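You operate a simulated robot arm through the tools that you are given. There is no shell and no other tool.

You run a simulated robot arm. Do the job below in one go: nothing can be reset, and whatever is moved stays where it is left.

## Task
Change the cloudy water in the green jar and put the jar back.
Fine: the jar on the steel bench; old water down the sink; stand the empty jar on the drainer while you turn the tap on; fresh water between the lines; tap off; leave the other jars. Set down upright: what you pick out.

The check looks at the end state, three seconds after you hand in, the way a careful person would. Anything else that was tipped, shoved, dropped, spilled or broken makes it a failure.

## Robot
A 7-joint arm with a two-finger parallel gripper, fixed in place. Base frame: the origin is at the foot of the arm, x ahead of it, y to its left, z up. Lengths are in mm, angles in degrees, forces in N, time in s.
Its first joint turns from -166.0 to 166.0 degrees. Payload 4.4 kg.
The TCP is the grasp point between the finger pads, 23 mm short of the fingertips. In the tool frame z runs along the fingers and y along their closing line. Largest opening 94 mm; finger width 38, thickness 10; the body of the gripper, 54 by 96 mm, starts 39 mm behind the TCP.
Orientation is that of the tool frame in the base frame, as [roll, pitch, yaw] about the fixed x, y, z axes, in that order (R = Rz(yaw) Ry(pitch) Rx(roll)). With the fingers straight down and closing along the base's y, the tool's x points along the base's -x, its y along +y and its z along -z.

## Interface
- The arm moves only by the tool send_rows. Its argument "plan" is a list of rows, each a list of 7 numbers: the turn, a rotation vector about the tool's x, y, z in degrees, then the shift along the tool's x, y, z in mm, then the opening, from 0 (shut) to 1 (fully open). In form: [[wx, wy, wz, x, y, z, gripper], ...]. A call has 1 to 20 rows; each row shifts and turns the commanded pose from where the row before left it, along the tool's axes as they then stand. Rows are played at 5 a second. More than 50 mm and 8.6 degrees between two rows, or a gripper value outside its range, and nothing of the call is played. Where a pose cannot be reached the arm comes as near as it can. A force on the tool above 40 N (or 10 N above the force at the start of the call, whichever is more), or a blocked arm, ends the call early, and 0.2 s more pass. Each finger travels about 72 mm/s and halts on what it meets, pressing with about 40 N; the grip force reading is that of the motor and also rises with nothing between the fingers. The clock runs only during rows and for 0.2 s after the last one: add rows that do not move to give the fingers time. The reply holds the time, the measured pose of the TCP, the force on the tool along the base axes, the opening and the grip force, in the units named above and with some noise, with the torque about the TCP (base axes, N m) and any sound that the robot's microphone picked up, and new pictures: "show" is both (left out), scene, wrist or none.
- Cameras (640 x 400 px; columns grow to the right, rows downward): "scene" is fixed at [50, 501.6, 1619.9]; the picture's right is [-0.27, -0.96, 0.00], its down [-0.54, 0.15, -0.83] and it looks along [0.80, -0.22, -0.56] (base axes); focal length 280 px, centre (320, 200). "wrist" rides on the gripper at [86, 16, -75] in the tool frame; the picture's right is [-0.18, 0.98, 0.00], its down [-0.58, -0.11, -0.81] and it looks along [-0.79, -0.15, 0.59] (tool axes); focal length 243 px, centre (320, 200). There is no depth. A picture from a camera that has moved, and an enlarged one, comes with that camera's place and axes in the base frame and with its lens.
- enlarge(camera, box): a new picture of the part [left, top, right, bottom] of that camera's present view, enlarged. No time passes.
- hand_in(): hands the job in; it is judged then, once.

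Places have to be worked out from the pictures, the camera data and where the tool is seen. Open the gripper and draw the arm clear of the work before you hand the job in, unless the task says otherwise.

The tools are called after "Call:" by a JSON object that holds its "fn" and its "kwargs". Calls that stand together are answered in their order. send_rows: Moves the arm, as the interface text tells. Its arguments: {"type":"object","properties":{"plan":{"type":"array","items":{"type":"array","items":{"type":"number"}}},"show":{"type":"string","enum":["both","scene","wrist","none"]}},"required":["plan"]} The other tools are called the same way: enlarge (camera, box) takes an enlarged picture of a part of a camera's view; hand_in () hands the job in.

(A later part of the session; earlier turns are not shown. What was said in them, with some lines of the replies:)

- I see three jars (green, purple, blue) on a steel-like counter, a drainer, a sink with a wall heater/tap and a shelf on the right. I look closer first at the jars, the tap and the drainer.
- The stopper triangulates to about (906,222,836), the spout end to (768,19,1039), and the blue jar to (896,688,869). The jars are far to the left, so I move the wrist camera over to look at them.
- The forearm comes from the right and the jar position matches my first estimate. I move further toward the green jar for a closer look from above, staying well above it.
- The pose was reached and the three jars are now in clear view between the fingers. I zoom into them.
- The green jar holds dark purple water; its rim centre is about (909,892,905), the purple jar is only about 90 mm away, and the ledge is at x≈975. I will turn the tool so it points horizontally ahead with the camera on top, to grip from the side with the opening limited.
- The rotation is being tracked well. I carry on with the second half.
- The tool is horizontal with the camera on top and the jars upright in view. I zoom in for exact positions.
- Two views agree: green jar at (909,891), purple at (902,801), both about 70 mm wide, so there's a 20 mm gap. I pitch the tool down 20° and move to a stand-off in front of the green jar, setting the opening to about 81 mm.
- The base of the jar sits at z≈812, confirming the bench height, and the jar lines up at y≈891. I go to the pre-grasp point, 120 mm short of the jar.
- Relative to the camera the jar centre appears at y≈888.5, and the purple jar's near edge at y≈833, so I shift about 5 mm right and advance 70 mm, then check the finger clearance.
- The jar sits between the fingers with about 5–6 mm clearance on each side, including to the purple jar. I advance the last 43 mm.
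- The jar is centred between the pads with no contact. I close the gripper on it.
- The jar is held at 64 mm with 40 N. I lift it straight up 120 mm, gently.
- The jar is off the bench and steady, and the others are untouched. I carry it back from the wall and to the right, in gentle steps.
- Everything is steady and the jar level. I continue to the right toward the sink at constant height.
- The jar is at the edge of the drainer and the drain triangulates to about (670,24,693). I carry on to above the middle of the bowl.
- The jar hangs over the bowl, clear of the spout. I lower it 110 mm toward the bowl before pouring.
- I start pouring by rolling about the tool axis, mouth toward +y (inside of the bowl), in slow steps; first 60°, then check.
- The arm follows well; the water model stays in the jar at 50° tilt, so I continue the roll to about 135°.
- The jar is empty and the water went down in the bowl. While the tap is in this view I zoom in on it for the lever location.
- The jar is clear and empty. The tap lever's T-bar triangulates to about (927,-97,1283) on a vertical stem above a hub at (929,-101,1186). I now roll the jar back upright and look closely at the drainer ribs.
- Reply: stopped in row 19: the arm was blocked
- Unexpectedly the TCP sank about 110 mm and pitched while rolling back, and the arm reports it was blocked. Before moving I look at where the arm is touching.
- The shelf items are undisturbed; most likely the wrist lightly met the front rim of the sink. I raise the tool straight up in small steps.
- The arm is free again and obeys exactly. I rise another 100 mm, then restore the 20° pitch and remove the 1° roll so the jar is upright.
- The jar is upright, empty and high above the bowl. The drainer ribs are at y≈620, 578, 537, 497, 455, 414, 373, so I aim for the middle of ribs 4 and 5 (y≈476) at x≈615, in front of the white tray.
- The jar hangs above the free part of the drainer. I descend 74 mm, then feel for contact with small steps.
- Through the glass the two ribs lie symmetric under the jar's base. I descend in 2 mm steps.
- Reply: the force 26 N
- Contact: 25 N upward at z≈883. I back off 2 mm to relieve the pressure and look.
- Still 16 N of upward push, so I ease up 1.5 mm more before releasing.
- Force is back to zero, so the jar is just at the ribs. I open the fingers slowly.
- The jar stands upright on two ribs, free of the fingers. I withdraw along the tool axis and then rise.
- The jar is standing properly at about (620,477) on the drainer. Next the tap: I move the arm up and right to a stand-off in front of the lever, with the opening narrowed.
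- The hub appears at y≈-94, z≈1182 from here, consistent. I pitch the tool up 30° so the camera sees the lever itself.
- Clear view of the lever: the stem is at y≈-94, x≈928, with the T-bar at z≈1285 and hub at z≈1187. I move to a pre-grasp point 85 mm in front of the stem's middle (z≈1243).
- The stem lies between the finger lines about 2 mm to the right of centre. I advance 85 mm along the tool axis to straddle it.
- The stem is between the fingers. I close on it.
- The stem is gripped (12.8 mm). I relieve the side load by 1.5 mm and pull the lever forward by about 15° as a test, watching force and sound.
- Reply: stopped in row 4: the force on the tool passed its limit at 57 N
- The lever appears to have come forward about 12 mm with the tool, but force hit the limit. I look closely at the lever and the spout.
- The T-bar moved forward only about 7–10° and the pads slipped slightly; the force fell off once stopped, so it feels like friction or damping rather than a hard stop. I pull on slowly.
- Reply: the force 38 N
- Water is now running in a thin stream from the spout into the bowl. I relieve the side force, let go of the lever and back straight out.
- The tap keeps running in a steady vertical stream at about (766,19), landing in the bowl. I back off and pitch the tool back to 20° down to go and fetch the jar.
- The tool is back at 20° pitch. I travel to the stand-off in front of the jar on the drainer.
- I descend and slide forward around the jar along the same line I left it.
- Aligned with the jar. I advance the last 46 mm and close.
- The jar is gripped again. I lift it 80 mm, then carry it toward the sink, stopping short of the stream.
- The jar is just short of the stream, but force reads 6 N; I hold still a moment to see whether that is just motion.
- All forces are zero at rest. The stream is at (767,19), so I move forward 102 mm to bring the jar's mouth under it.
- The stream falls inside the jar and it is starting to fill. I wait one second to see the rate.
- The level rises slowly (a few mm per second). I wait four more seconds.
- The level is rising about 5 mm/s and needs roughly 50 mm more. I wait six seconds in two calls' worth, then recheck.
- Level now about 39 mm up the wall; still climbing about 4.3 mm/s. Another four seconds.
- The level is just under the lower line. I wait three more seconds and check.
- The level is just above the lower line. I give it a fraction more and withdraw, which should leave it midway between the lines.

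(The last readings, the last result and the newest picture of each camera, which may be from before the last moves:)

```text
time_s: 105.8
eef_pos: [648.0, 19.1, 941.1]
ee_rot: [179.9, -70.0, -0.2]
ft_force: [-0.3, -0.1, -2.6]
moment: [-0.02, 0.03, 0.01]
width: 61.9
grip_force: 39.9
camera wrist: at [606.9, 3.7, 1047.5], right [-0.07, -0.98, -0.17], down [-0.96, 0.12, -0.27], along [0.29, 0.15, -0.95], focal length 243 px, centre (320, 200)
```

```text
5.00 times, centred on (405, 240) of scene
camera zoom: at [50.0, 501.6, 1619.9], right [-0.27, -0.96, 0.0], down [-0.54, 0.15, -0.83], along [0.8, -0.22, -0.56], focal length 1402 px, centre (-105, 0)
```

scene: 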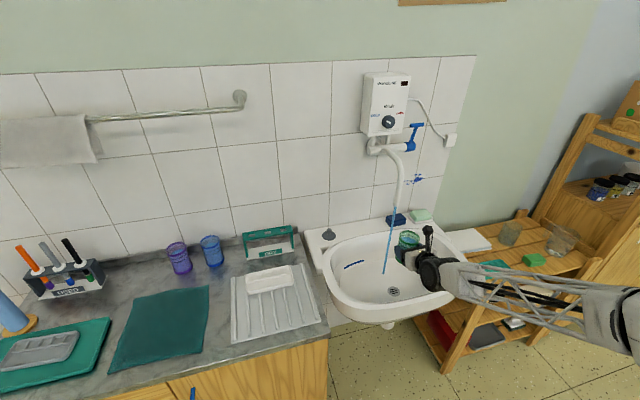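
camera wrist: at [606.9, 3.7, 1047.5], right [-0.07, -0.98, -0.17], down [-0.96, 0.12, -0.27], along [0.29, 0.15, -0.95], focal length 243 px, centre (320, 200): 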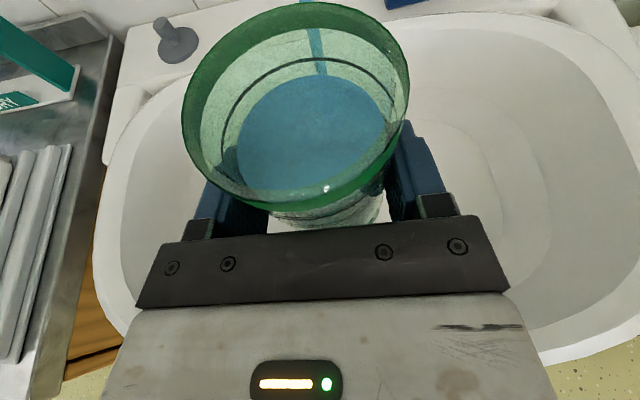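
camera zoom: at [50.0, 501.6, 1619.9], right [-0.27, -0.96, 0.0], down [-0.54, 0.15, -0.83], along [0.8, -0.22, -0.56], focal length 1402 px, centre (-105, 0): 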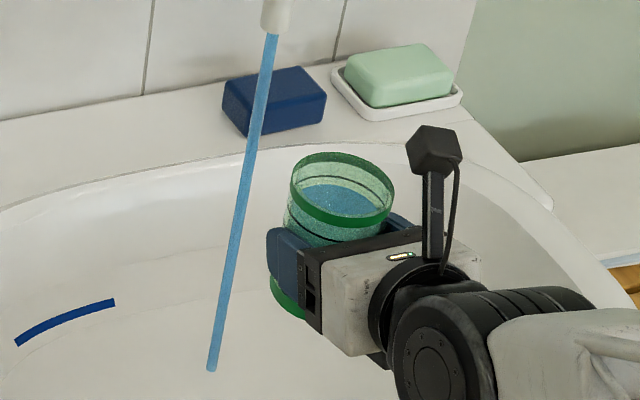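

The water stands midway between the two lines. I take the jar straight back to its place on the bench first, moving gently left.

Call:
{"fn": "send_rows", "kwargs": {"plan": [[0, 0, 0, 5, -10, -0.9, 0.6], [0, 0, 0, 6, -18, -0.9, 0.6], [0, 0, 0, 6, -26, -0.9, 0.6], [0, 0, 0, 6, -28, -0.9, 0.6], [0, 0, 0, 6, -28, -0.9, 0.6], [0, 0, 0, 5, -28, -0.9, 0.6], [0, 0, 0, 5, -28, -0.9, 0.6], [0, 0, 0, 5, -28, -0.9, 0.6], [0, 0, 0, 5, -28, -0.9, 0.6], [0, 0, 0, 5, -28, -0.9, 0.6], [0, 0, 0, 5, -28, -0.9, 0.6], [0, 0, 0, 4, -28, -0.9, 0.6], [0, 0, 0, 4, -28, -0.9, 0.6], [0, 0, 0, 4, -26, -0.9, 0.6], [0, 0, 0, 0, -18, 0, 0.6], [0, 0, 0, 0, -10, 0, 0.6], [0, 0, 0, 0, 0, 0, 0.6]]}}

```text
time_s: 109.4
eef_pos: [664.0, 407.7, 1010.5]
ee_rot: [180.0, -70.1, -0.4]
ft_force: [-0.5, -0.6, -2.5]
moment: [0.01, 0.04, -0.03]
width: 62.0
grip_force: 39.9
camera wrist: at [622.3, 390.9, 1118.1], right [-0.07, -0.98, -0.17], down [-0.96, 0.12, -0.27], along [0.29, 0.15, -0.95], focal length 243 px, centre (320, 200)
```

scene: 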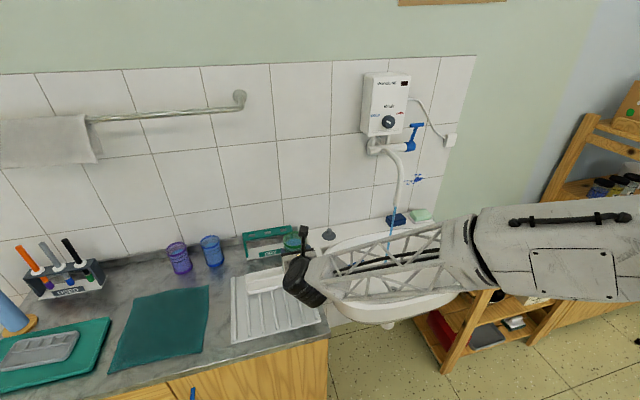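
wrist: 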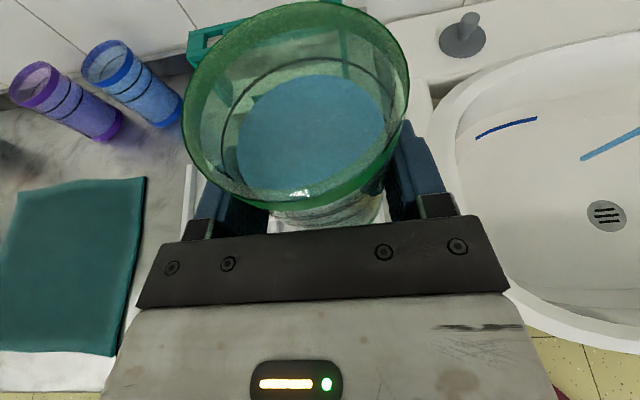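

Jar steady. I continue left at constant height.

Call:
{"fn": "send_rows", "kwargs": {"plan": [[0, 0, 0, 0, -10, 0, 0.6], [0, 0, 0, 0, -18, 0, 0.6], [0, 0, 0, 0, -26, 0, 0.6], [0, 0, 0, 0, -26, 0, 0.6], [0, 0, 0, 0, -26, 0, 0.6], [0, 0, 0, 0, -26, 0, 0.6], [0, 0, 0, 0, -26, 0, 0.6], [0, 0, 0, 0, -26, 0, 0.6], [0, 0, 0, 0, -26, 0, 0.6], [0, 0, 0, 0, -26, 0, 0.6], [0, 0, 0, 0, -26, 0, 0.6], [0, 0, 0, 0, -18, 0, 0.6], [0, 0, 0, 0, -10, 0, 0.6], [0, 0, 0, 0, 0, 0, 0.6]], "show": "wrist"}}

```text
time_s: 112.4
eef_pos: [665.3, 697.4, 1009.9]
ee_rot: [180.0, -69.9, -0.3]
ft_force: [0.1, -0.6, -2.6]
moment: [0.0, -0.01, 0.0]
width: 62.2
grip_force: 39.9
camera wrist: at [624.3, 680.8, 1117.5], right [-0.07, -0.98, -0.17], down [-0.96, 0.12, -0.27], along [0.29, 0.15, -0.95], focal length 243 px, centre (320, 200)
```

wrist: 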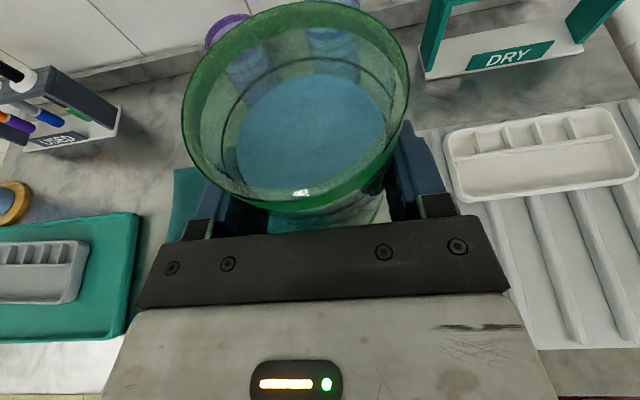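

I move to a point in front of and above the home spot.

Call:
{"fn": "send_rows", "kwargs": {"plan": [[0, 0, 0, 1.1, -10, 6, 0.6], [0, 0, 0, 2.3, -21.4, 12.8, 0.6], [0, 0, 0, 2.3, -21.4, 12.8, 0.6], [0, 0, 0, 2.3, -21.4, 12.8, 0.6], [0, 0, 0, 2.3, -21.4, 12.8, 0.6], [0, 0, 0, 2.3, -21.4, 12.8, 0.6], [0, 0, 0, 2.3, -21.4, 12.8, 0.6], [0, 0, 0, 2.3, -21.4, 12.8, 0.6], [0, 0, 0, 2.3, -21.4, 12.8, 0.6], [0, 0, 0, 1.1, -11, 6, 0.6], [0, 0, 0, 0, 0, 0, 0.6], [0, 0, 0, 0, 0, 0, 0.6]]}}

```text
time_s: 115.0
eef_pos: [782.1, 889.2, 990.3]
ee_rot: [179.9, -70.0, -0.2]
ft_force: [-0.7, -1.0, -2.2]
moment: [0.01, 0.05, -0.02]
width: 62.0
grip_force: 39.4
camera wrist: at [741.4, 873.1, 1098.2], right [-0.07, -0.98, -0.17], down [-0.96, 0.12, -0.27], along [0.29, 0.15, -0.95], focal length 243 px, centre (320, 200)
```

scene: 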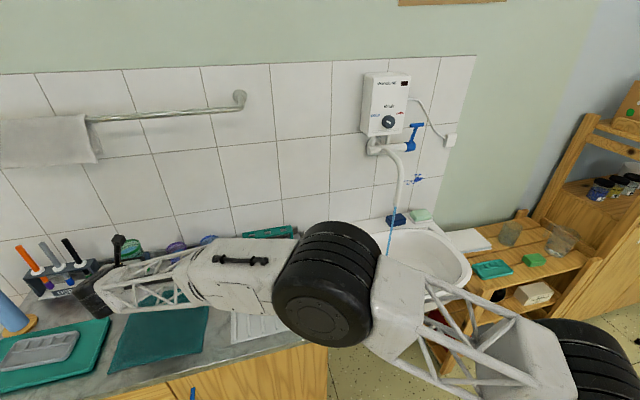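
wrist: 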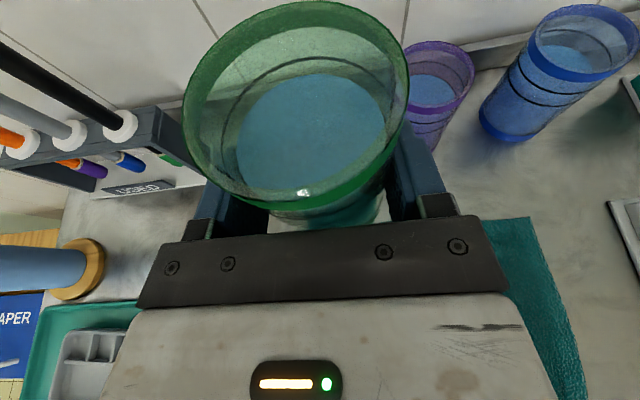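

I move forward over the home spot, keeping y at 889, and then come down to about 25 mm above the bench.

Call:
{"fn": "send_rows", "kwargs": {"plan": [[0, 0, 0, 5.4, 0, 17.2, 0.6], [0, 0, 0, 5.4, 0, 17.2, 0.6], [0, 0, 0, 5.4, 0, 17.2, 0.6], [0, 0, 0, 5.4, 0, 17.2, 0.6], [0, 0, 0, 5.4, 0, 17.2, 0.6], [0, 0, 0, 5.4, 0, 17.2, 0.6], [0, 0, 0, 0, 0, 0, 0.6], [0, 0, 0, -14.1, 0, 5.1, 0.6], [0, 0, 0, -14.1, 0, 5.1, 0.6], [0, 0, 0, -14.1, 0, 5.1, 0.6], [0, 0, 0, -14.1, 0, 5.1, 0.6], [0, 0, 0, -14.1, 0, 5.1, 0.6], [0, 0, 0, -14.1, 0, 5.1, 0.6], [0, 0, 0, 0, 0, 0, 0.6], [0, 0, 0, 0, 0, 0, 0.6]]}}

Call:
{"fn": "enlarge", "kwargs": {"camera": "scene", "box": [80, 220, 260, 350]}}

```text
time_s: 118.2
eef_pos: [889.0, 887.2, 895.4]
ee_rot: [179.8, -69.9, -0.2]
ft_force: [-0.6, 0.2, -3.3]
moment: [-0.02, 0.03, -0.02]
width: 62.3
grip_force: 39.7
camera wrist: at [847.0, 871.7, 1002.9], right [-0.07, -0.98, -0.17], down [-0.96, 0.12, -0.27], along [0.29, 0.15, -0.95], focal length 243 px, centre (320, 200)
```

scene: 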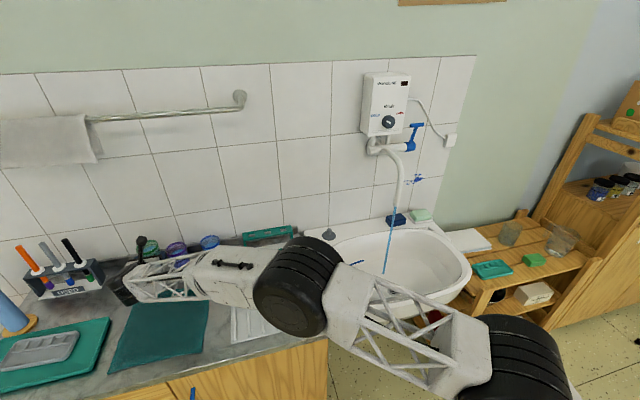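
wrist: 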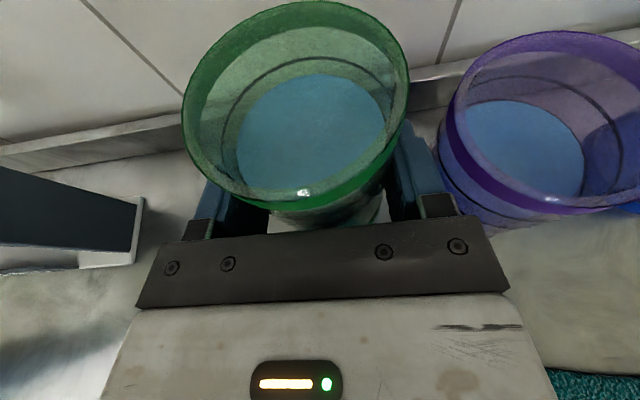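

```text
3.08 times, centred on (170, 285) of scene
camera zoom: at [50.0, 501.6, 1619.9], right [-0.27, -0.96, 0.0], down [-0.54, 0.15, -0.83], along [0.8, -0.22, -0.56], focal length 862 px, centre (782, -62)
```

zoom: 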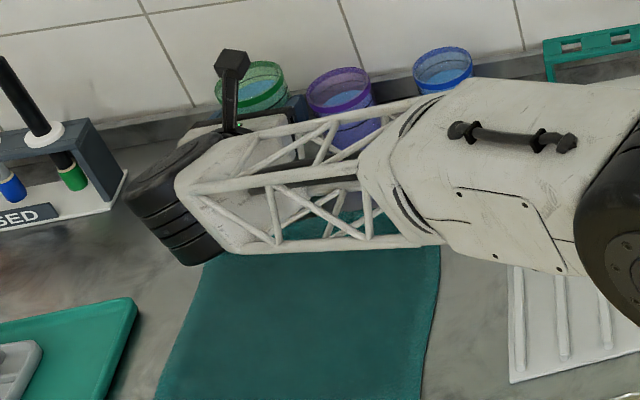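

About 26 mm above the bench and well aligned. I shift 1.5 mm left and come down slowly.

Call:
{"fn": "send_rows", "kwargs": {"plan": [[0, 0, 0, 0, -1.5, 0, 0.6], [0, 0, 0, -6.6, 0, 2.4, 0.6], [0, 0, 0, -6.6, 0, 2.4, 0.6], [0, 0, 0, -5.6, 0, 2.05, 0.6], [0, 0, 0, 0, 0, 0, 0.6], [0, 0, 0, 0, 0, 0, 0.6]], "show": "none"}}

```text
time_s: 119.6
eef_pos: [888.6, 888.5, 876.5]
ee_rot: [179.9, -70.0, -0.3]
ft_force: [0.7, -0.3, -2.4]
moment: [0.01, 0.03, 0.0]
width: 62.0
grip_force: 39.9
```

At z≈876, still no contact. I go down in 1.5 mm steps.

Call:
{"fn": "send_rows", "kwargs": {"plan": [[0, 0, 0, -1.41, 0, 0.51, 0.6], [0, 0, 0, -1.41, 0, 0.51, 0.6], [0, 0, 0, -1.41, 0, 0.51, 0.6], [0, 0, 0, 0, 0, 0, 0.6]], "show": "none"}}

```text
time_s: 120.6
eef_pos: [888.2, 890.4, 870.3]
ee_rot: [179.9, -70.1, -0.2]
ft_force: [0.2, 0.3, -1.9]
moment: [0.0, -0.01, 0.02]
width: 62.0
grip_force: 39.9
```

No contact yet at z≈870.5; I continue in 1 mm steps.

Call:
{"fn": "send_rows", "kwargs": {"plan": [[0, 0, 0, -0.94, 0, 0.34, 0.6], [0, 0, 0, -0.94, 0, 0.34, 0.6], [0, 0, 0, 0, 0, 0, 0.6]], "show": "none"}}

```text
time_s: 121.4
eef_pos: [887.5, 889.1, 868.4]
ee_rot: [179.9, -70.0, -0.3]
ft_force: [-0.4, -0.9, -2.6]
moment: [-0.01, 0.0, 0.0]
width: 62.2
grip_force: 40.0
```

Call:
{"fn": "send_rows", "kwargs": {"plan": [[0, 0, 0, -0.94, 0, 0.34, 0.6], [0, 0, 0, -0.94, 0, 0.34, 0.6], [0, 0, 0, 0, 0, 0, 0.6]], "show": "wrist"}}

```text
time_s: 122.2
eef_pos: [887.2, 889.0, 869.4]
ee_rot: [-179.9, -70.1, -0.4]
ft_force: [0.4, 0.1, 12.1]
moment: [-0.11, 0.04, -0.02]
width: 62.1
grip_force: 40.3
camera wrist: at [847.6, 873.3, 976.2], right [-0.07, -0.98, -0.17], down [-0.96, 0.12, -0.27], along [0.29, 0.15, -0.95], focal length 243 px, centre (320, 200)
```

wrist: 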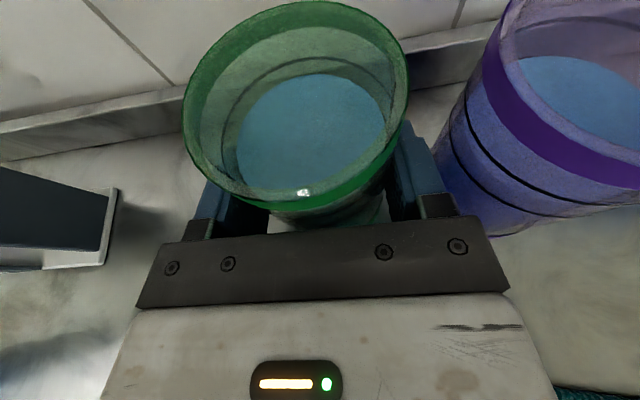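

The jar touched the bench (12 N). I ease 0.7 mm and open to 81 mm slowly so the right finger stays clear of the purple jar.

Call:
{"fn": "send_rows", "kwargs": {"plan": [[0, 0, 0, 0.66, 0, -0.24, 0.6], [0, 0, 0, 0, 0, 0, 0.6], [0, 0, 0, 0, 0, 0, 0.68], [0, 0, 0, 0, 0, 0, 0.72], [0, 0, 0, 0, 0, 0, 0.76], [0, 0, 0, 0, 0, 0, 0.8], [0, 0, 0, 0, 0, 0, 0.84], [0, 0, 0, 0, 0, 0, 0.85], [0, 0, 0, 0, 0, 0, 0.85]]}}

Call:
{"fn": "enlarge", "kwargs": {"camera": "wrist", "box": [160, 0, 510, 230]}}

```text
time_s: 124.2
eef_pos: [889.2, 888.9, 866.4]
ee_rot: [-180.0, -70.1, -0.2]
ft_force: [0.3, 0.2, 1.0]
moment: [0.02, 0.0, 0.02]
width: 79.8
grip_force: 0.1
camera wrist: at [847.5, 872.9, 975.0], right [-0.07, -0.98, -0.17], down [-0.96, 0.12, -0.27], along [0.29, 0.15, -0.95], focal length 243 px, centre (320, 200)
```

scene: 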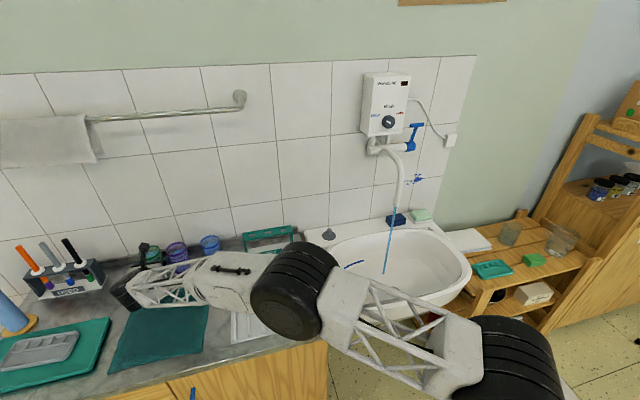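
wrist: 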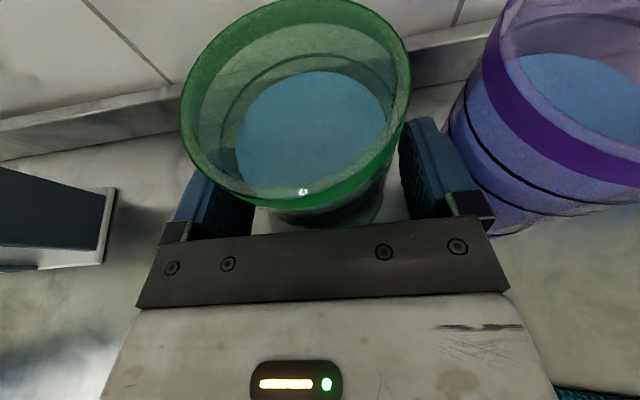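

```text
1.74 times, centred on (335, 115) of wrist
camera zoom: at [847.5, 872.9, 975.0], right [-0.07, -0.98, -0.17], down [-0.96, 0.12, -0.27], along [0.29, 0.15, -0.95], focal length 422 px, centre (294, 348)
```

zoom: 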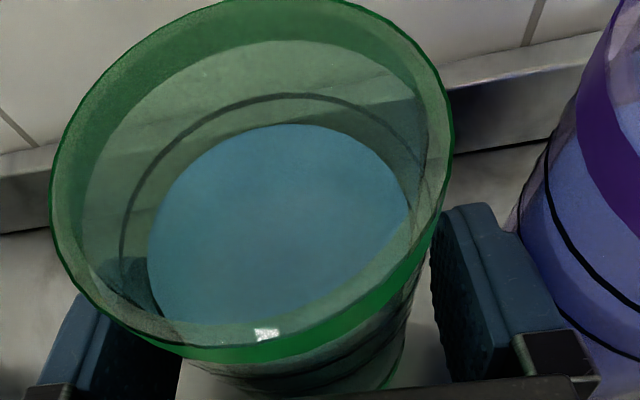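

The jar stands on the bench and both fingers are clear. I withdraw straight back along the tool axis.

Call:
{"fn": "send_rows", "kwargs": {"plan": [[0, 0, 0, 0, 0, -8, 0.85], [0, 0, 0, 0, 0, -12, 0.85], [0, 0, 0, 0, 0, -15, 0.85], [0, 0, 0, 0, 0, -15, 0.85], [0, 0, 0, 0, 0, -15, 0.85], [0, 0, 0, 0, 0, -20, 0.85], [0, 0, 0, 0, 0, -20, 0.85], [0, 0, 0, 0, 0, -20, 0.85], [0, 0, 0, 0, 0, 0, 0.85]]}}

Call:
{"fn": "enlarge", "kwargs": {"camera": "wrist", "box": [160, 0, 510, 230]}}

Call:
{"fn": "enlarge", "kwargs": {"camera": "scene", "box": [130, 230, 230, 290]}}

```text
time_s: 126.2
eef_pos: [771.7, 889.0, 909.7]
ee_rot: [-180.0, -69.9, -0.3]
ft_force: [-0.2, 0.7, 1.0]
moment: [-0.04, 0.01, 0.0]
width: 80.0
grip_force: 0.1
camera wrist: at [730.7, 873.0, 1018.1], right [-0.07, -0.98, -0.17], down [-0.96, 0.12, -0.27], along [0.29, 0.15, -0.95], focal length 243 px, centre (320, 200)
```

scene: 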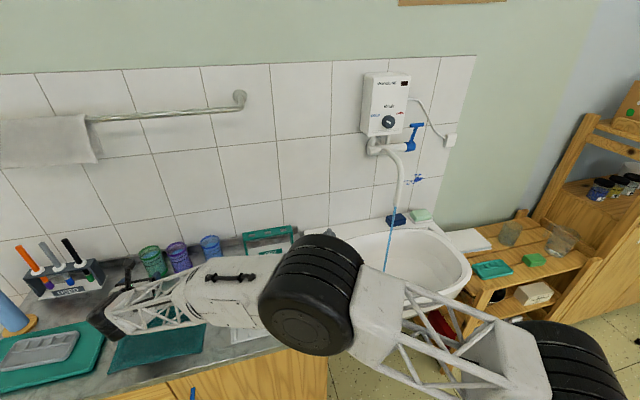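
wrist: 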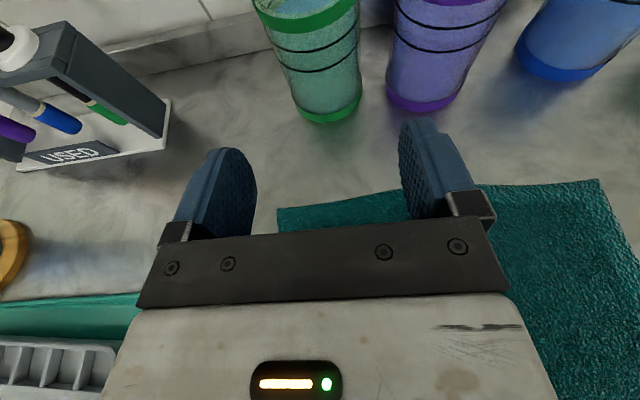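

```text
1.74 times, centred on (335, 115) of wrist
camera zoom: at [730.7, 873.0, 1018.1], right [-0.07, -0.98, -0.17], down [-0.96, 0.12, -0.27], along [0.29, 0.15, -0.95], focal length 422 px, centre (294, 348)
```

zoom: 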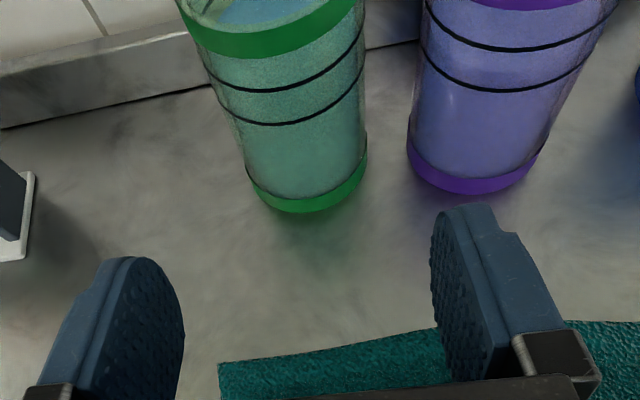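

```text
6.40 times, centred on (180, 260) of scene
camera zoom: at [50.0, 501.6, 1619.9], right [-0.27, -0.96, 0.0], down [-0.54, 0.15, -0.83], along [0.8, -0.22, -0.56], focal length 1794 px, centre (1216, -184)
```

zoom: 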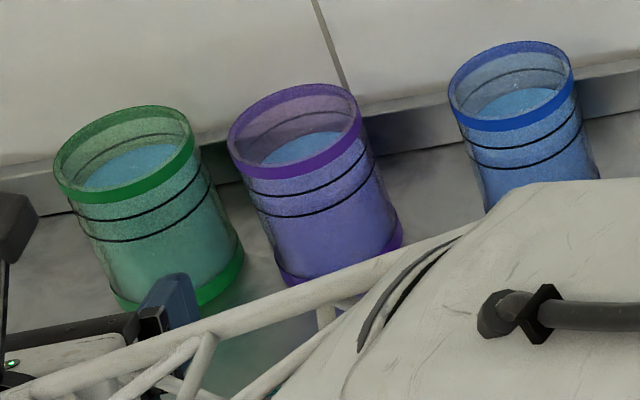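

The green jar is back on its spot with clear water and the others untouched. Now I go to turn the tap off: back and up first.

Call:
{"fn": "send_rows", "kwargs": {"plan": [[0, 0, 0, 15, 0, -28.3, 0.8], [0, 0, 0, 15, 13, -28.3, 0.7], [0, 0, 0, 15, 29, -28.3, 0.6], [0, 0, 0, 15, 29, -28.3, 0.5], [0, 0, 0, 15, 29, -28.3, 0.45], [0, 0, 0, 15, 29, -28.3, 0.45], [0, 0, 0, 15, 30, -28.3, 0.45], [0, 0, 0, 15, 30, -28.3, 0.45], [0, 0, 0, 0, 0, 0, 0.45]], "show": "scene"}}

Call:
{"fn": "enlarge", "kwargs": {"camera": "scene", "box": [130, 230, 230, 290]}}

```text
time_s: 128.2
eef_pos: [597.6, 702.8, 1101.0]
ee_rot: [179.8, -70.0, -0.3]
ft_force: [0.3, 0.0, -0.3]
moment: [0.02, -0.01, 0.03]
width: 42.3
grip_force: 0.1
```

scene: 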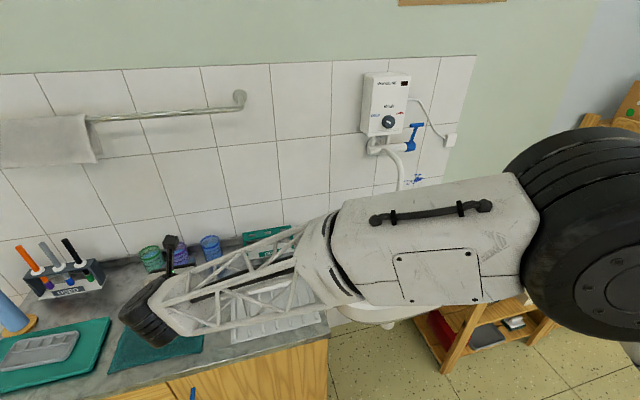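

```text
6.40 times, centred on (180, 260) of scene
camera zoom: at [50.0, 501.6, 1619.9], right [-0.27, -0.96, 0.0], down [-0.54, 0.15, -0.83], along [0.8, -0.22, -0.56], focal length 1794 px, centre (1216, -184)
```

zoom: 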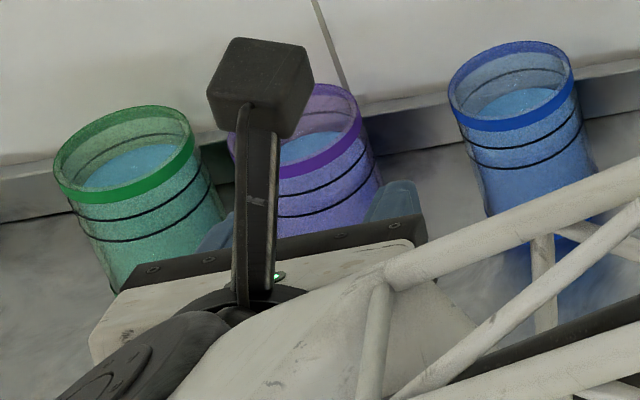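

The way is free. I travel high to the stand-off in front of the tap lever.

Call:
{"fn": "send_rows", "kwargs": {"plan": [[0, 0, 0, 11.2, 44.4, -1.46, 0.45], [0, 0, 0, 11.2, 44.4, -1.46, 0.45], [0, 0, 0, 11.2, 44.4, -1.46, 0.45], [0, 0, 0, 11.2, 44.4, -1.46, 0.45], [0, 0, 0, 11.2, 44.4, -1.46, 0.45], [0, 0, 0, 11.2, 44.4, -1.46, 0.45], [0, 0, 0, 11.2, 44.4, -1.46, 0.45], [0, 0, 0, 11.2, 44.4, -1.46, 0.45], [0, 0, 0, 11.2, 44.4, -1.46, 0.45], [0, 0, 0, 11.2, 44.4, -1.46, 0.45], [0, 0, 0, 11.2, 44.4, -1.46, 0.45], [0, 0, 0, 11.2, 44.4, -1.46, 0.45], [0, 0, 0, 11.2, 44.4, -1.46, 0.45], [0, 0, 0, 11.2, 44.4, -1.46, 0.45], [0, 0, 0, 11.2, 44.4, -1.46, 0.45], [0, 0, 0, 11.2, 44.4, -1.46, 0.45], [0, 0, 0, 11.2, 44.4, -1.46, 0.45], [0, 0, 0, 11.2, 44.4, -1.46, 0.45], [0, 0, 0, 0, 0, 0, 0.45]], "show": "scene"}}

Call:
{"fn": "enlarge", "kwargs": {"camera": "scene", "box": [130, 230, 230, 290]}}

```text
time_s: 132.2
eef_pos: [636.3, -99.2, 1300.8]
ee_rot: [-180.0, -70.0, -0.3]
ft_force: [0.1, 0.0, -0.6]
moment: [0.03, 0.0, 0.0]
width: 42.0
grip_force: 0.2
```

scene: 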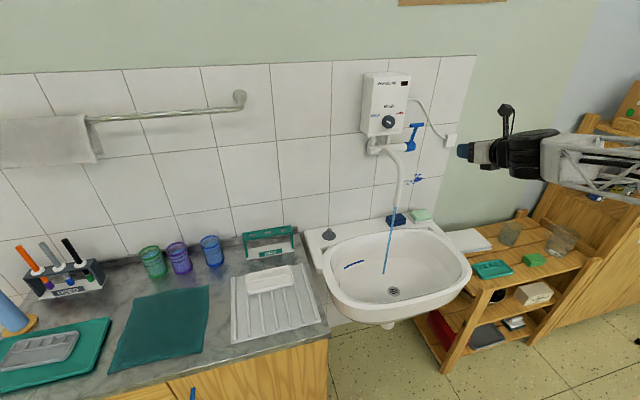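

```text
6.40 times, centred on (180, 260) of scene
camera zoom: at [50.0, 501.6, 1619.9], right [-0.27, -0.96, 0.0], down [-0.54, 0.15, -0.83], along [0.8, -0.22, -0.56], focal length 1794 px, centre (1216, -184)
```

zoom: 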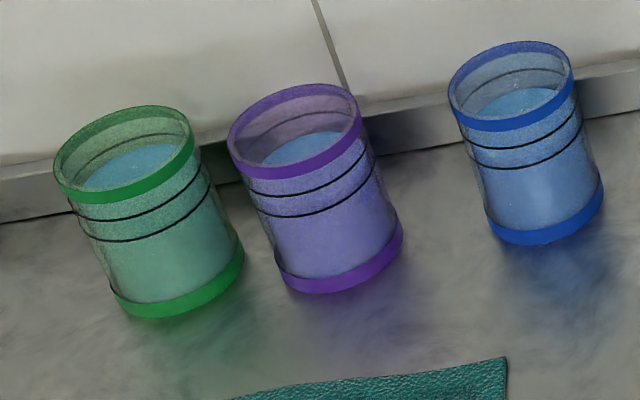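

I check the filled level in the green jar more closely before going on to the lever.

Call:
{"fn": "enlarge", "kwargs": {"camera": "scene", "box": [135, 242, 171, 283]}}

Call:
{"fn": "enlarge", "kwargs": {"camera": "scene", "box": [162, 238, 198, 279]}}

```text
9.76 times, centred on (153, 262) of scene
camera zoom: at [50.0, 501.6, 1619.9], right [-0.27, -0.96, 0.0], down [-0.54, 0.15, -0.83], along [0.8, -0.22, -0.56], focal length 2735 px, centre (1949, -410)
```

zoom: 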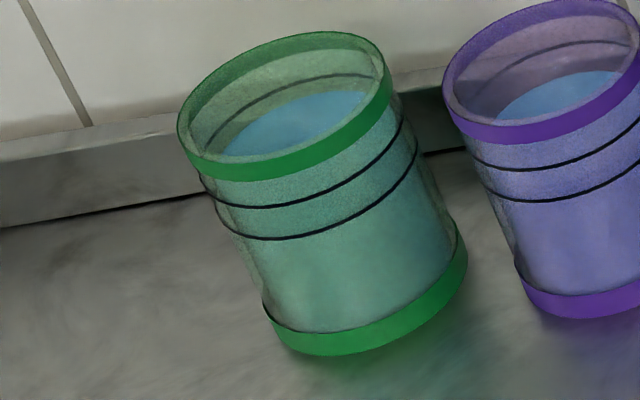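

```text
9.76 times, centred on (180, 258) of scene
camera zoom: at [50.0, 501.6, 1619.9], right [-0.27, -0.96, 0.0], down [-0.54, 0.15, -0.83], along [0.8, -0.22, -0.56], focal length 2735 px, centre (1686, -371)
```

zoom: 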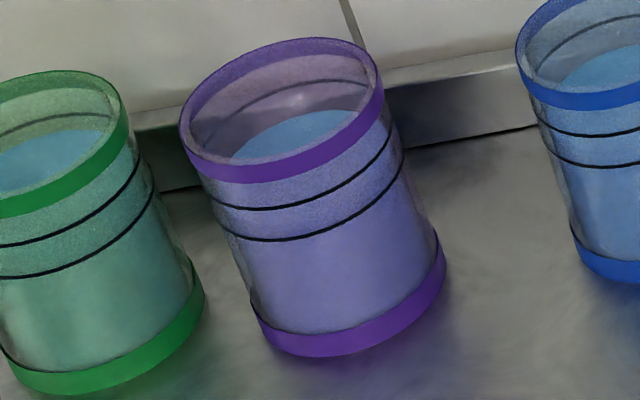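

The fresh level lies midway between the lines. Now I pitch the tool up 30° and move to the stand-off in front of the lever.

Call:
{"fn": "send_rows", "kwargs": {"plan": [[0, 7.5, 0, 0, 0, 0, 0.45], [0, 7.5, 0, 0, 0, 0, 0.45], [0, 7.5, 0, 0, 0, 0, 0.45], [0, 7.5, 0, 0, 0, 0, 0.45], [0, 0, 0, -17.5, 0, 26.7, 0.45], [0, 0, 0, -17.5, 0, 26.7, 0.45], [0, 0, 0, -17.5, 0, 26.7, 0.45], [0, 0, 0, -17.5, 0, 26.7, 0.45], [0, 0, 0, -17.5, 0, 26.7, 0.45], [0, 0, 0, -17.5, 0, 26.7, 0.45], [0, 0, 0, 0, 0, 0, 0.45], [0, 0, 0, 0, 0, 0, 0.45]]}}

Call:
{"fn": "enlarge", "kwargs": {"camera": "wrist", "box": [180, 0, 480, 200]}}

```text
time_s: 134.8
eef_pos: [815.2, -97.9, 1224.8]
ee_rot: [0.0, -79.9, 179.5]
ft_force: [1.0, -1.0, 0.5]
moment: [-0.02, 0.03, 0.03]
width: 42.1
grip_force: 0.1
camera wrist: at [725.5, -113.7, 1297.9], right [0.03, -0.98, -0.18], down [-0.69, 0.11, -0.71], along [0.72, 0.14, -0.68], focal length 243 px, centre (320, 200)
```

scene: 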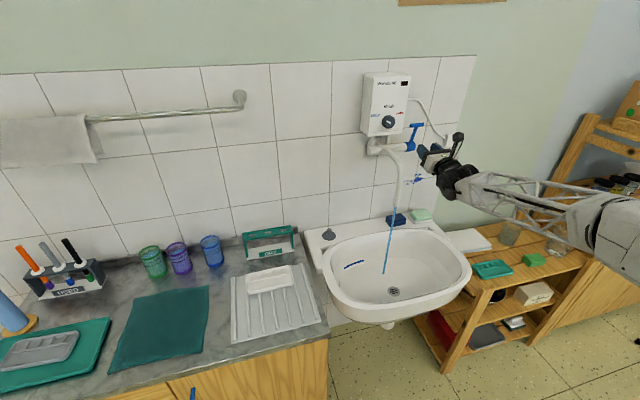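
wrist: 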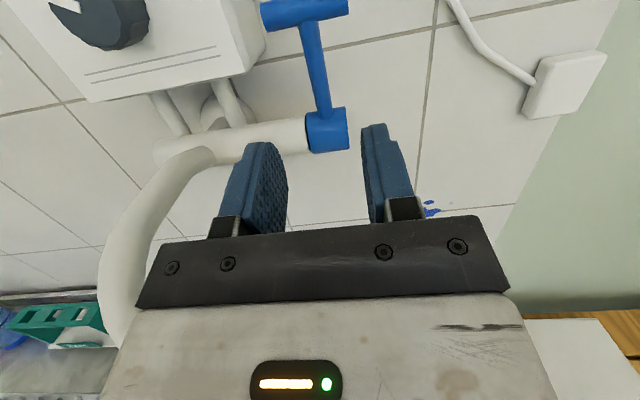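

```text
2.00 times, centred on (330, 100) of wrist
camera zoom: at [725.5, -113.7, 1297.9], right [0.03, -0.98, -0.18], down [-0.69, 0.11, -0.71], along [0.72, 0.14, -0.68], focal length 485 px, centre (300, 400)
```

zoom: 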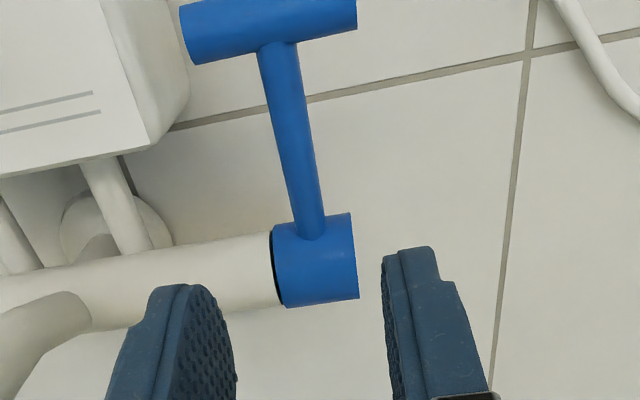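

The lever is unchanged. I advance to straddle the stem as before and grip it.

Call:
{"fn": "send_rows", "kwargs": {"plan": [[0, 0, 0, 0, -1.3, 20, 0.45], [0, 0, 0, 0, 0, 22, 0.45], [0, 0, 0, 0, 0, 22, 0.45], [0, 0, 0, 0, 0, 18, 0.45], [0, 0, 0, 0, 0, 0, 0.45], [0, 0, 0, 0, 0, 0, 0.3], [0, 0, 0, 0, 0, 0, 0.2], [0, 0, 0, 0, 0, 0, 0.1], [0, 0, 0, 0, 0, 0, 0.06], [0, 0, 0, 0, 0, 0, 0.06], [0, 0, 0, 0, 0, 0, 0.06]]}}

Call:
{"fn": "enlarge", "kwargs": {"camera": "wrist", "box": [220, 30, 400, 240]}}

```text
time_s: 137.2
eef_pos: [895.1, -97.6, 1238.6]
ee_rot: [0.1, -80.0, 179.6]
ft_force: [6.0, -3.3, 0.1]
moment: [0.23, -0.28, 0.03]
width: 12.5
grip_force: 45.6
camera wrist: at [805.1, -112.6, 1311.9], right [0.03, -0.98, -0.18], down [-0.69, 0.11, -0.71], along [0.72, 0.14, -0.68], focal length 243 px, centre (320, 200)
```

scene: 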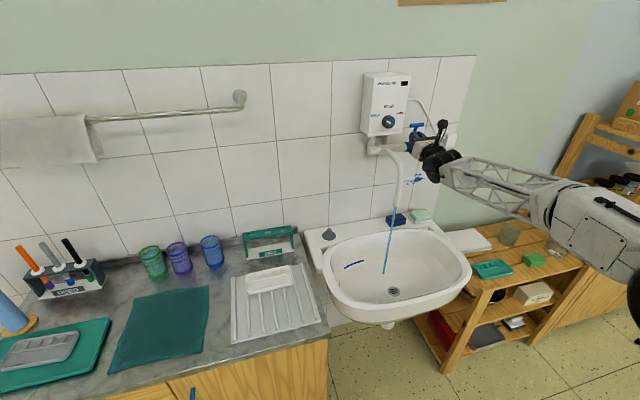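
wrist: 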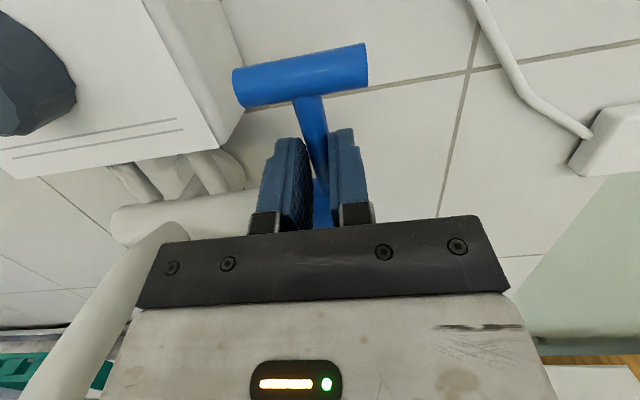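

```text
1.90 times, centred on (310, 135) of wrist
camera zoom: at [805.1, -112.6, 1311.9], right [0.03, -0.98, -0.18], down [-0.69, 0.11, -0.71], along [0.72, 0.14, -0.68], focal length 462 px, centre (339, 324)
```

zoom: 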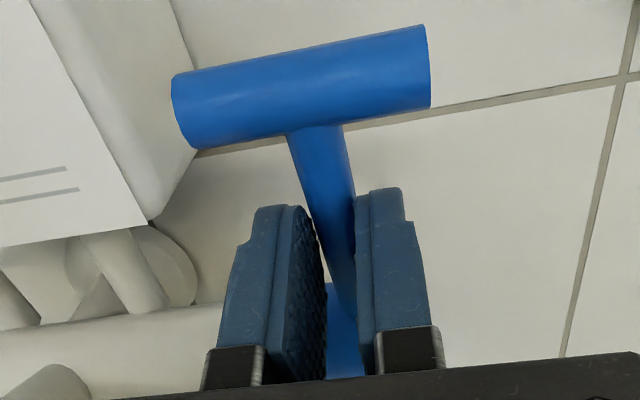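

Gripped. I push the lever back slowly along the tool axis.

Call:
{"fn": "send_rows", "kwargs": {"plan": [[0, 0, 0, 0, 0, 2, 0.06], [0, 0, 0, 0, 0, 2, 0.06], [0, 0, 0, 0, 0, 2, 0.06], [0, 0, 0, 0, 0, 2, 0.06], [0, 0, 0, 0, 0, 2, 0.06], [0, 0, 0, 0, 0, 2, 0.06], [0, 0, 0, 0, 0, 2, 0.06], [0, 0, 0, 0, 0, 2, 0.06]]}}

Call:
{"fn": "enlarge", "kwargs": {"camera": "scene", "box": [360, 100, 450, 240]}}

```text
time_s: 138.8
eef_pos: [907.6, -97.2, 1240.7]
ee_rot: [0.4, -79.9, 179.4]
ft_force: [-8.2, 11.1, -1.9]
moment: [0.27, 0.41, 0.22]
width: 12.9
grip_force: 45.3
stopped in row 8: the force on the tool passed its limit at 42 N (the readings are from after the stop); the commanded pose is now the measured one
camera wrist: at [818.3, -112.8, 1313.9], right [0.03, -0.98, -0.18], down [-0.69, 0.11, -0.71], along [0.72, 0.14, -0.68], focal length 243 px, centre (320, 200)
```

scene: 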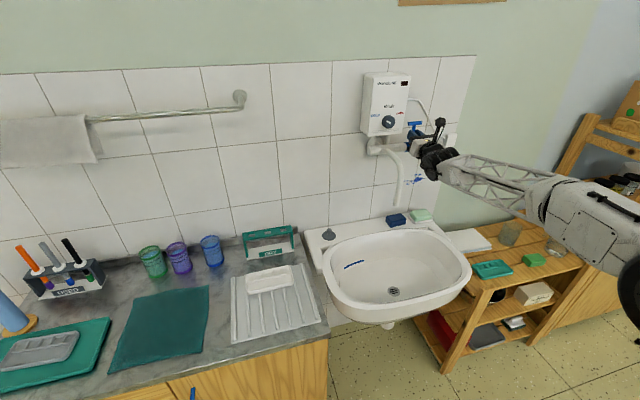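
wrist: 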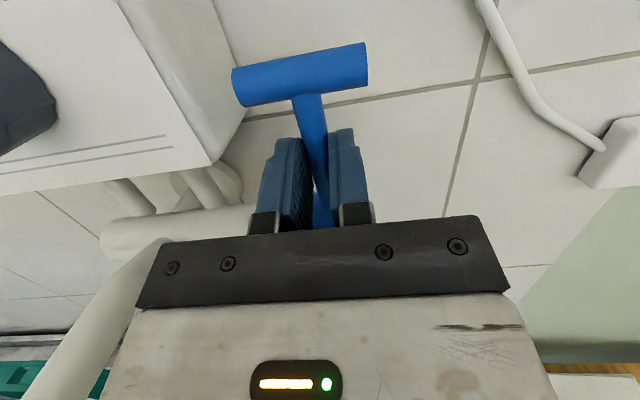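

```text
2.86 times, centred on (405, 170) of scene
camera zoom: at [50.0, 501.6, 1619.9], right [-0.27, -0.96, 0.0], down [-0.54, 0.15, -0.83], along [0.8, -0.22, -0.56], focal length 801 px, centre (77, 286)
```

zoom: 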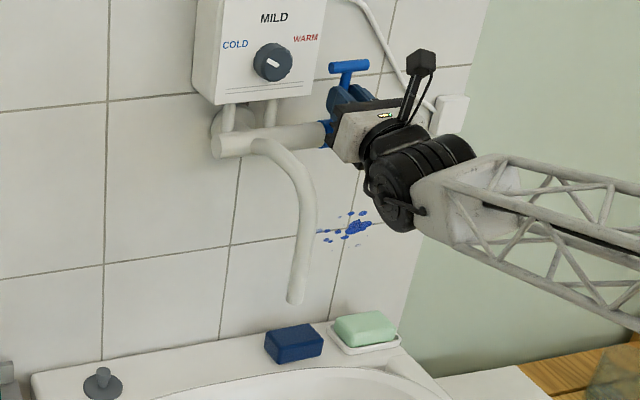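

The stream has stopped. I push the lever a few more millimetres toward its original upright position so it is surely shut.

Call:
{"fn": "send_rows", "kwargs": {"plan": [[0, 0, 0, 0, 0.3, 1, 0.06], [0, 0, 0, 0, 0, 1, 0.06], [0, 0, 0, 0, 0, 1, 0.06], [0, 0, 0, 0, 0, 1, 0.06], [0, 0, 0, 0, 0, 1, 0.06], [0, 0, 0, 0, 0, 1, 0.06], [0, 0, 0, 0, 0, 1, 0.06], [0, 0, 0, 0, 0, 1, 0.06]]}}

Call:
{"fn": "enlarge", "kwargs": {"camera": "scene", "box": [390, 105, 440, 165]}}

```text
time_s: 140.6
eef_pos: [915.9, -96.5, 1241.3]
ee_rot: [0.2, -80.1, 179.3]
ft_force: [-20.8, 29.2, -7.5]
moment: [0.15, 1.17, 0.48]
width: 12.9
grip_force: 45.1
camera wrist: at [826.0, -112.9, 1314.7], right [0.03, -0.98, -0.18], down [-0.69, 0.11, -0.71], along [0.72, 0.14, -0.68], focal length 243 px, centre (320, 200)
```

scene: 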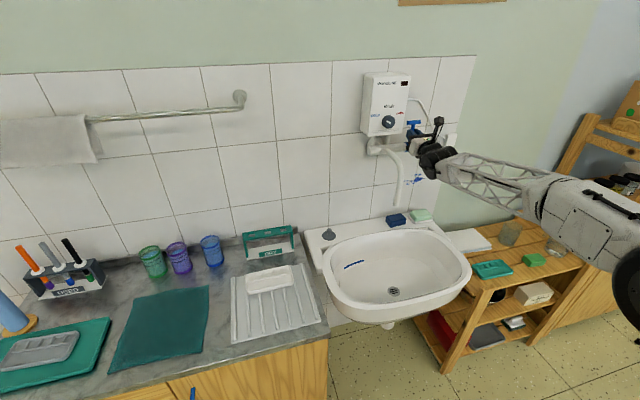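
wrist: 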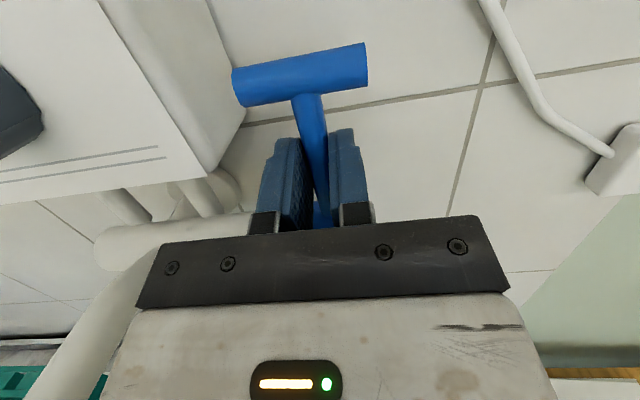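

```text
6.67 times, centred on (415, 135) of scene
camera zoom: at [50.0, 501.6, 1619.9], right [-0.27, -0.96, 0.0], down [-0.54, 0.15, -0.83], along [0.8, -0.22, -0.56], focal length 1869 px, centre (-313, 633)
```

zoom: 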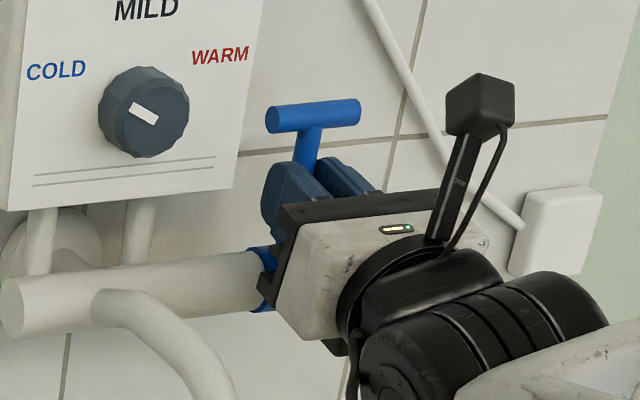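

The T-bar is back at its original upright position and no water runs. I relieve the side load, release and back out.

Call:
{"fn": "send_rows", "kwargs": {"plan": [[0, 0, 0, 0, -1, -0.7, 0.06], [0, 0, 0, 0, 0, 0, 0.1], [0, 0, 0, 0, 0, 0, 0.18], [0, 0, 0, 0, 0, 0, 0.3], [0, 0, 0, 0, 0, 0, 0.42], [0, 0, 0, 0, 0, 0, 0.45], [0, 0, 0, 0, 0, -10, 0.45], [0, 0, 0, 0, 0, -20, 0.45], [0, 0, 0, 0, 0, -30, 0.45], [0, 0, 0, 0, 0, -35, 0.45], [0, 0, 0, 8, 0, -37, 0.45], [0, 0, 0, 8, 0, -37, 0.45], [0, 0, 0, 8, 0, -37, 0.6], [0, 0, 0, 8, 0, -37, 0.8], [0, 0, 0, 0, 0, 0, 1], [0, 0, 0, 0, 0, 0, 1]]}}

Call:
{"fn": "enlarge", "kwargs": {"camera": "scene", "box": [360, 100, 450, 300]}}

Call:
{"fn": "enlarge", "kwargs": {"camera": "scene", "box": [120, 220, 340, 350]}}

Call:
{"fn": "enlarge", "kwargs": {"camera": "scene", "box": [420, 150, 640, 350]}}

```text
time_s: 144.0
eef_pos: [670.1, -95.3, 1229.7]
ee_rot: [0.2, -80.0, 179.4]
ft_force: [0.4, 0.2, -0.3]
moment: [0.0, -0.02, -0.01]
width: 94.1
grip_force: 0.1
camera wrist: at [580.7, -111.0, 1303.1], right [0.03, -0.98, -0.18], down [-0.69, 0.11, -0.71], along [0.72, 0.14, -0.68], focal length 243 px, centre (320, 200)
```

scene: 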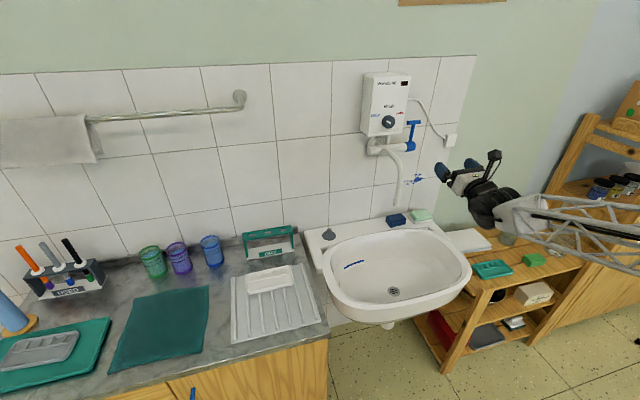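
wrist: 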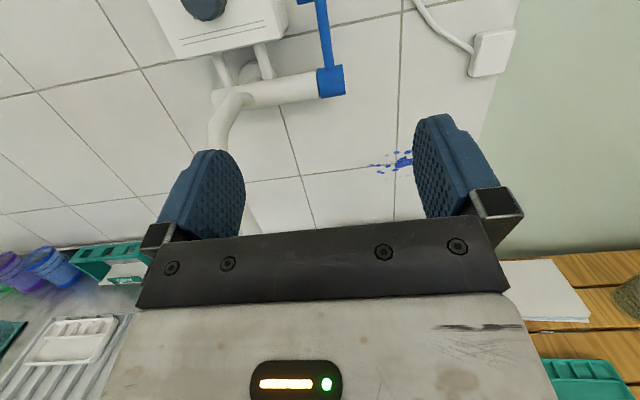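

```text
2.00 times, centred on (405, 200) of scene
camera zoom: at [50.0, 501.6, 1619.9], right [-0.27, -0.96, 0.0], down [-0.54, 0.15, -0.83], along [0.8, -0.22, -0.56], focal length 561 px, centre (150, 200)
```

zoom: 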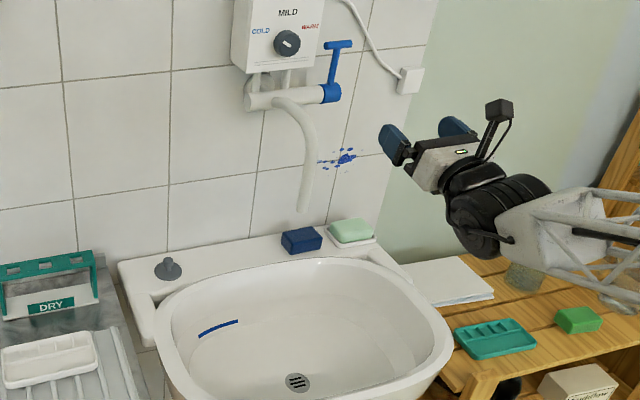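

```text
2.91 times, centred on (230, 285) of scene
camera zoom: at [50.0, 501.6, 1619.9], right [-0.27, -0.96, 0.0], down [-0.54, 0.15, -0.83], along [0.8, -0.22, -0.56], focal length 815 px, centre (582, -47)
```

zoom: 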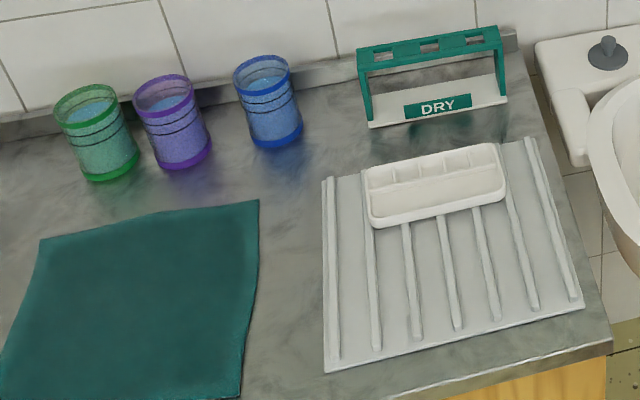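

```text
2.00 times, centred on (530, 250) of scene
camera zoom: at [50.0, 501.6, 1619.9], right [-0.27, -0.96, 0.0], down [-0.54, 0.15, -0.83], along [0.8, -0.22, -0.56], focal length 561 px, centre (-100, 100)
```

zoom: 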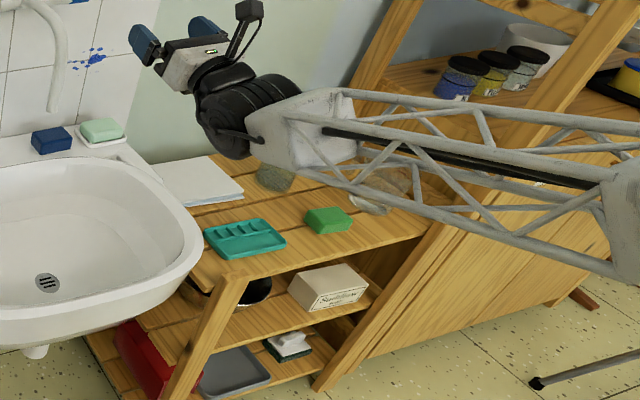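

The tap is off with its lever upright, and the green jar is back in place with fresh water between the lines. The other jars, drainer, tray and shelf look as they did at the start. The gripper is open and the arm is clear, so I hand in the job.

Call:
{"fn": "hand_in", "kwargs": {}}

```text
The job is handed in.
```

I changed the water in the green jar, put the jar back in its place on the steel bench, and handed the job in. I haven't seen the check's result.

- **Old water:** I poured it into the sink basin, and the jar looked empty and clean afterwards.
- **Fresh water:** The empty jar stood on the drainer while I turned the tap on. I then filled it in hand under the stream, to about midway between the two lines.
- **Tap:** The lever is back in its original upright position and no water is running.
- **Other things:** The last pictures show the purple and blue jars, the drainer and its tray, and the shelf items where they were at the start.

One thing went wrong along the way. While I was rolling the emptied jar upright over the sink, the arm sank about 110 mm and stopped, reporting it was blocked. It had probably touched the sink's front rim. I raised it clear, and the pictures showed nothing moved or spilled.
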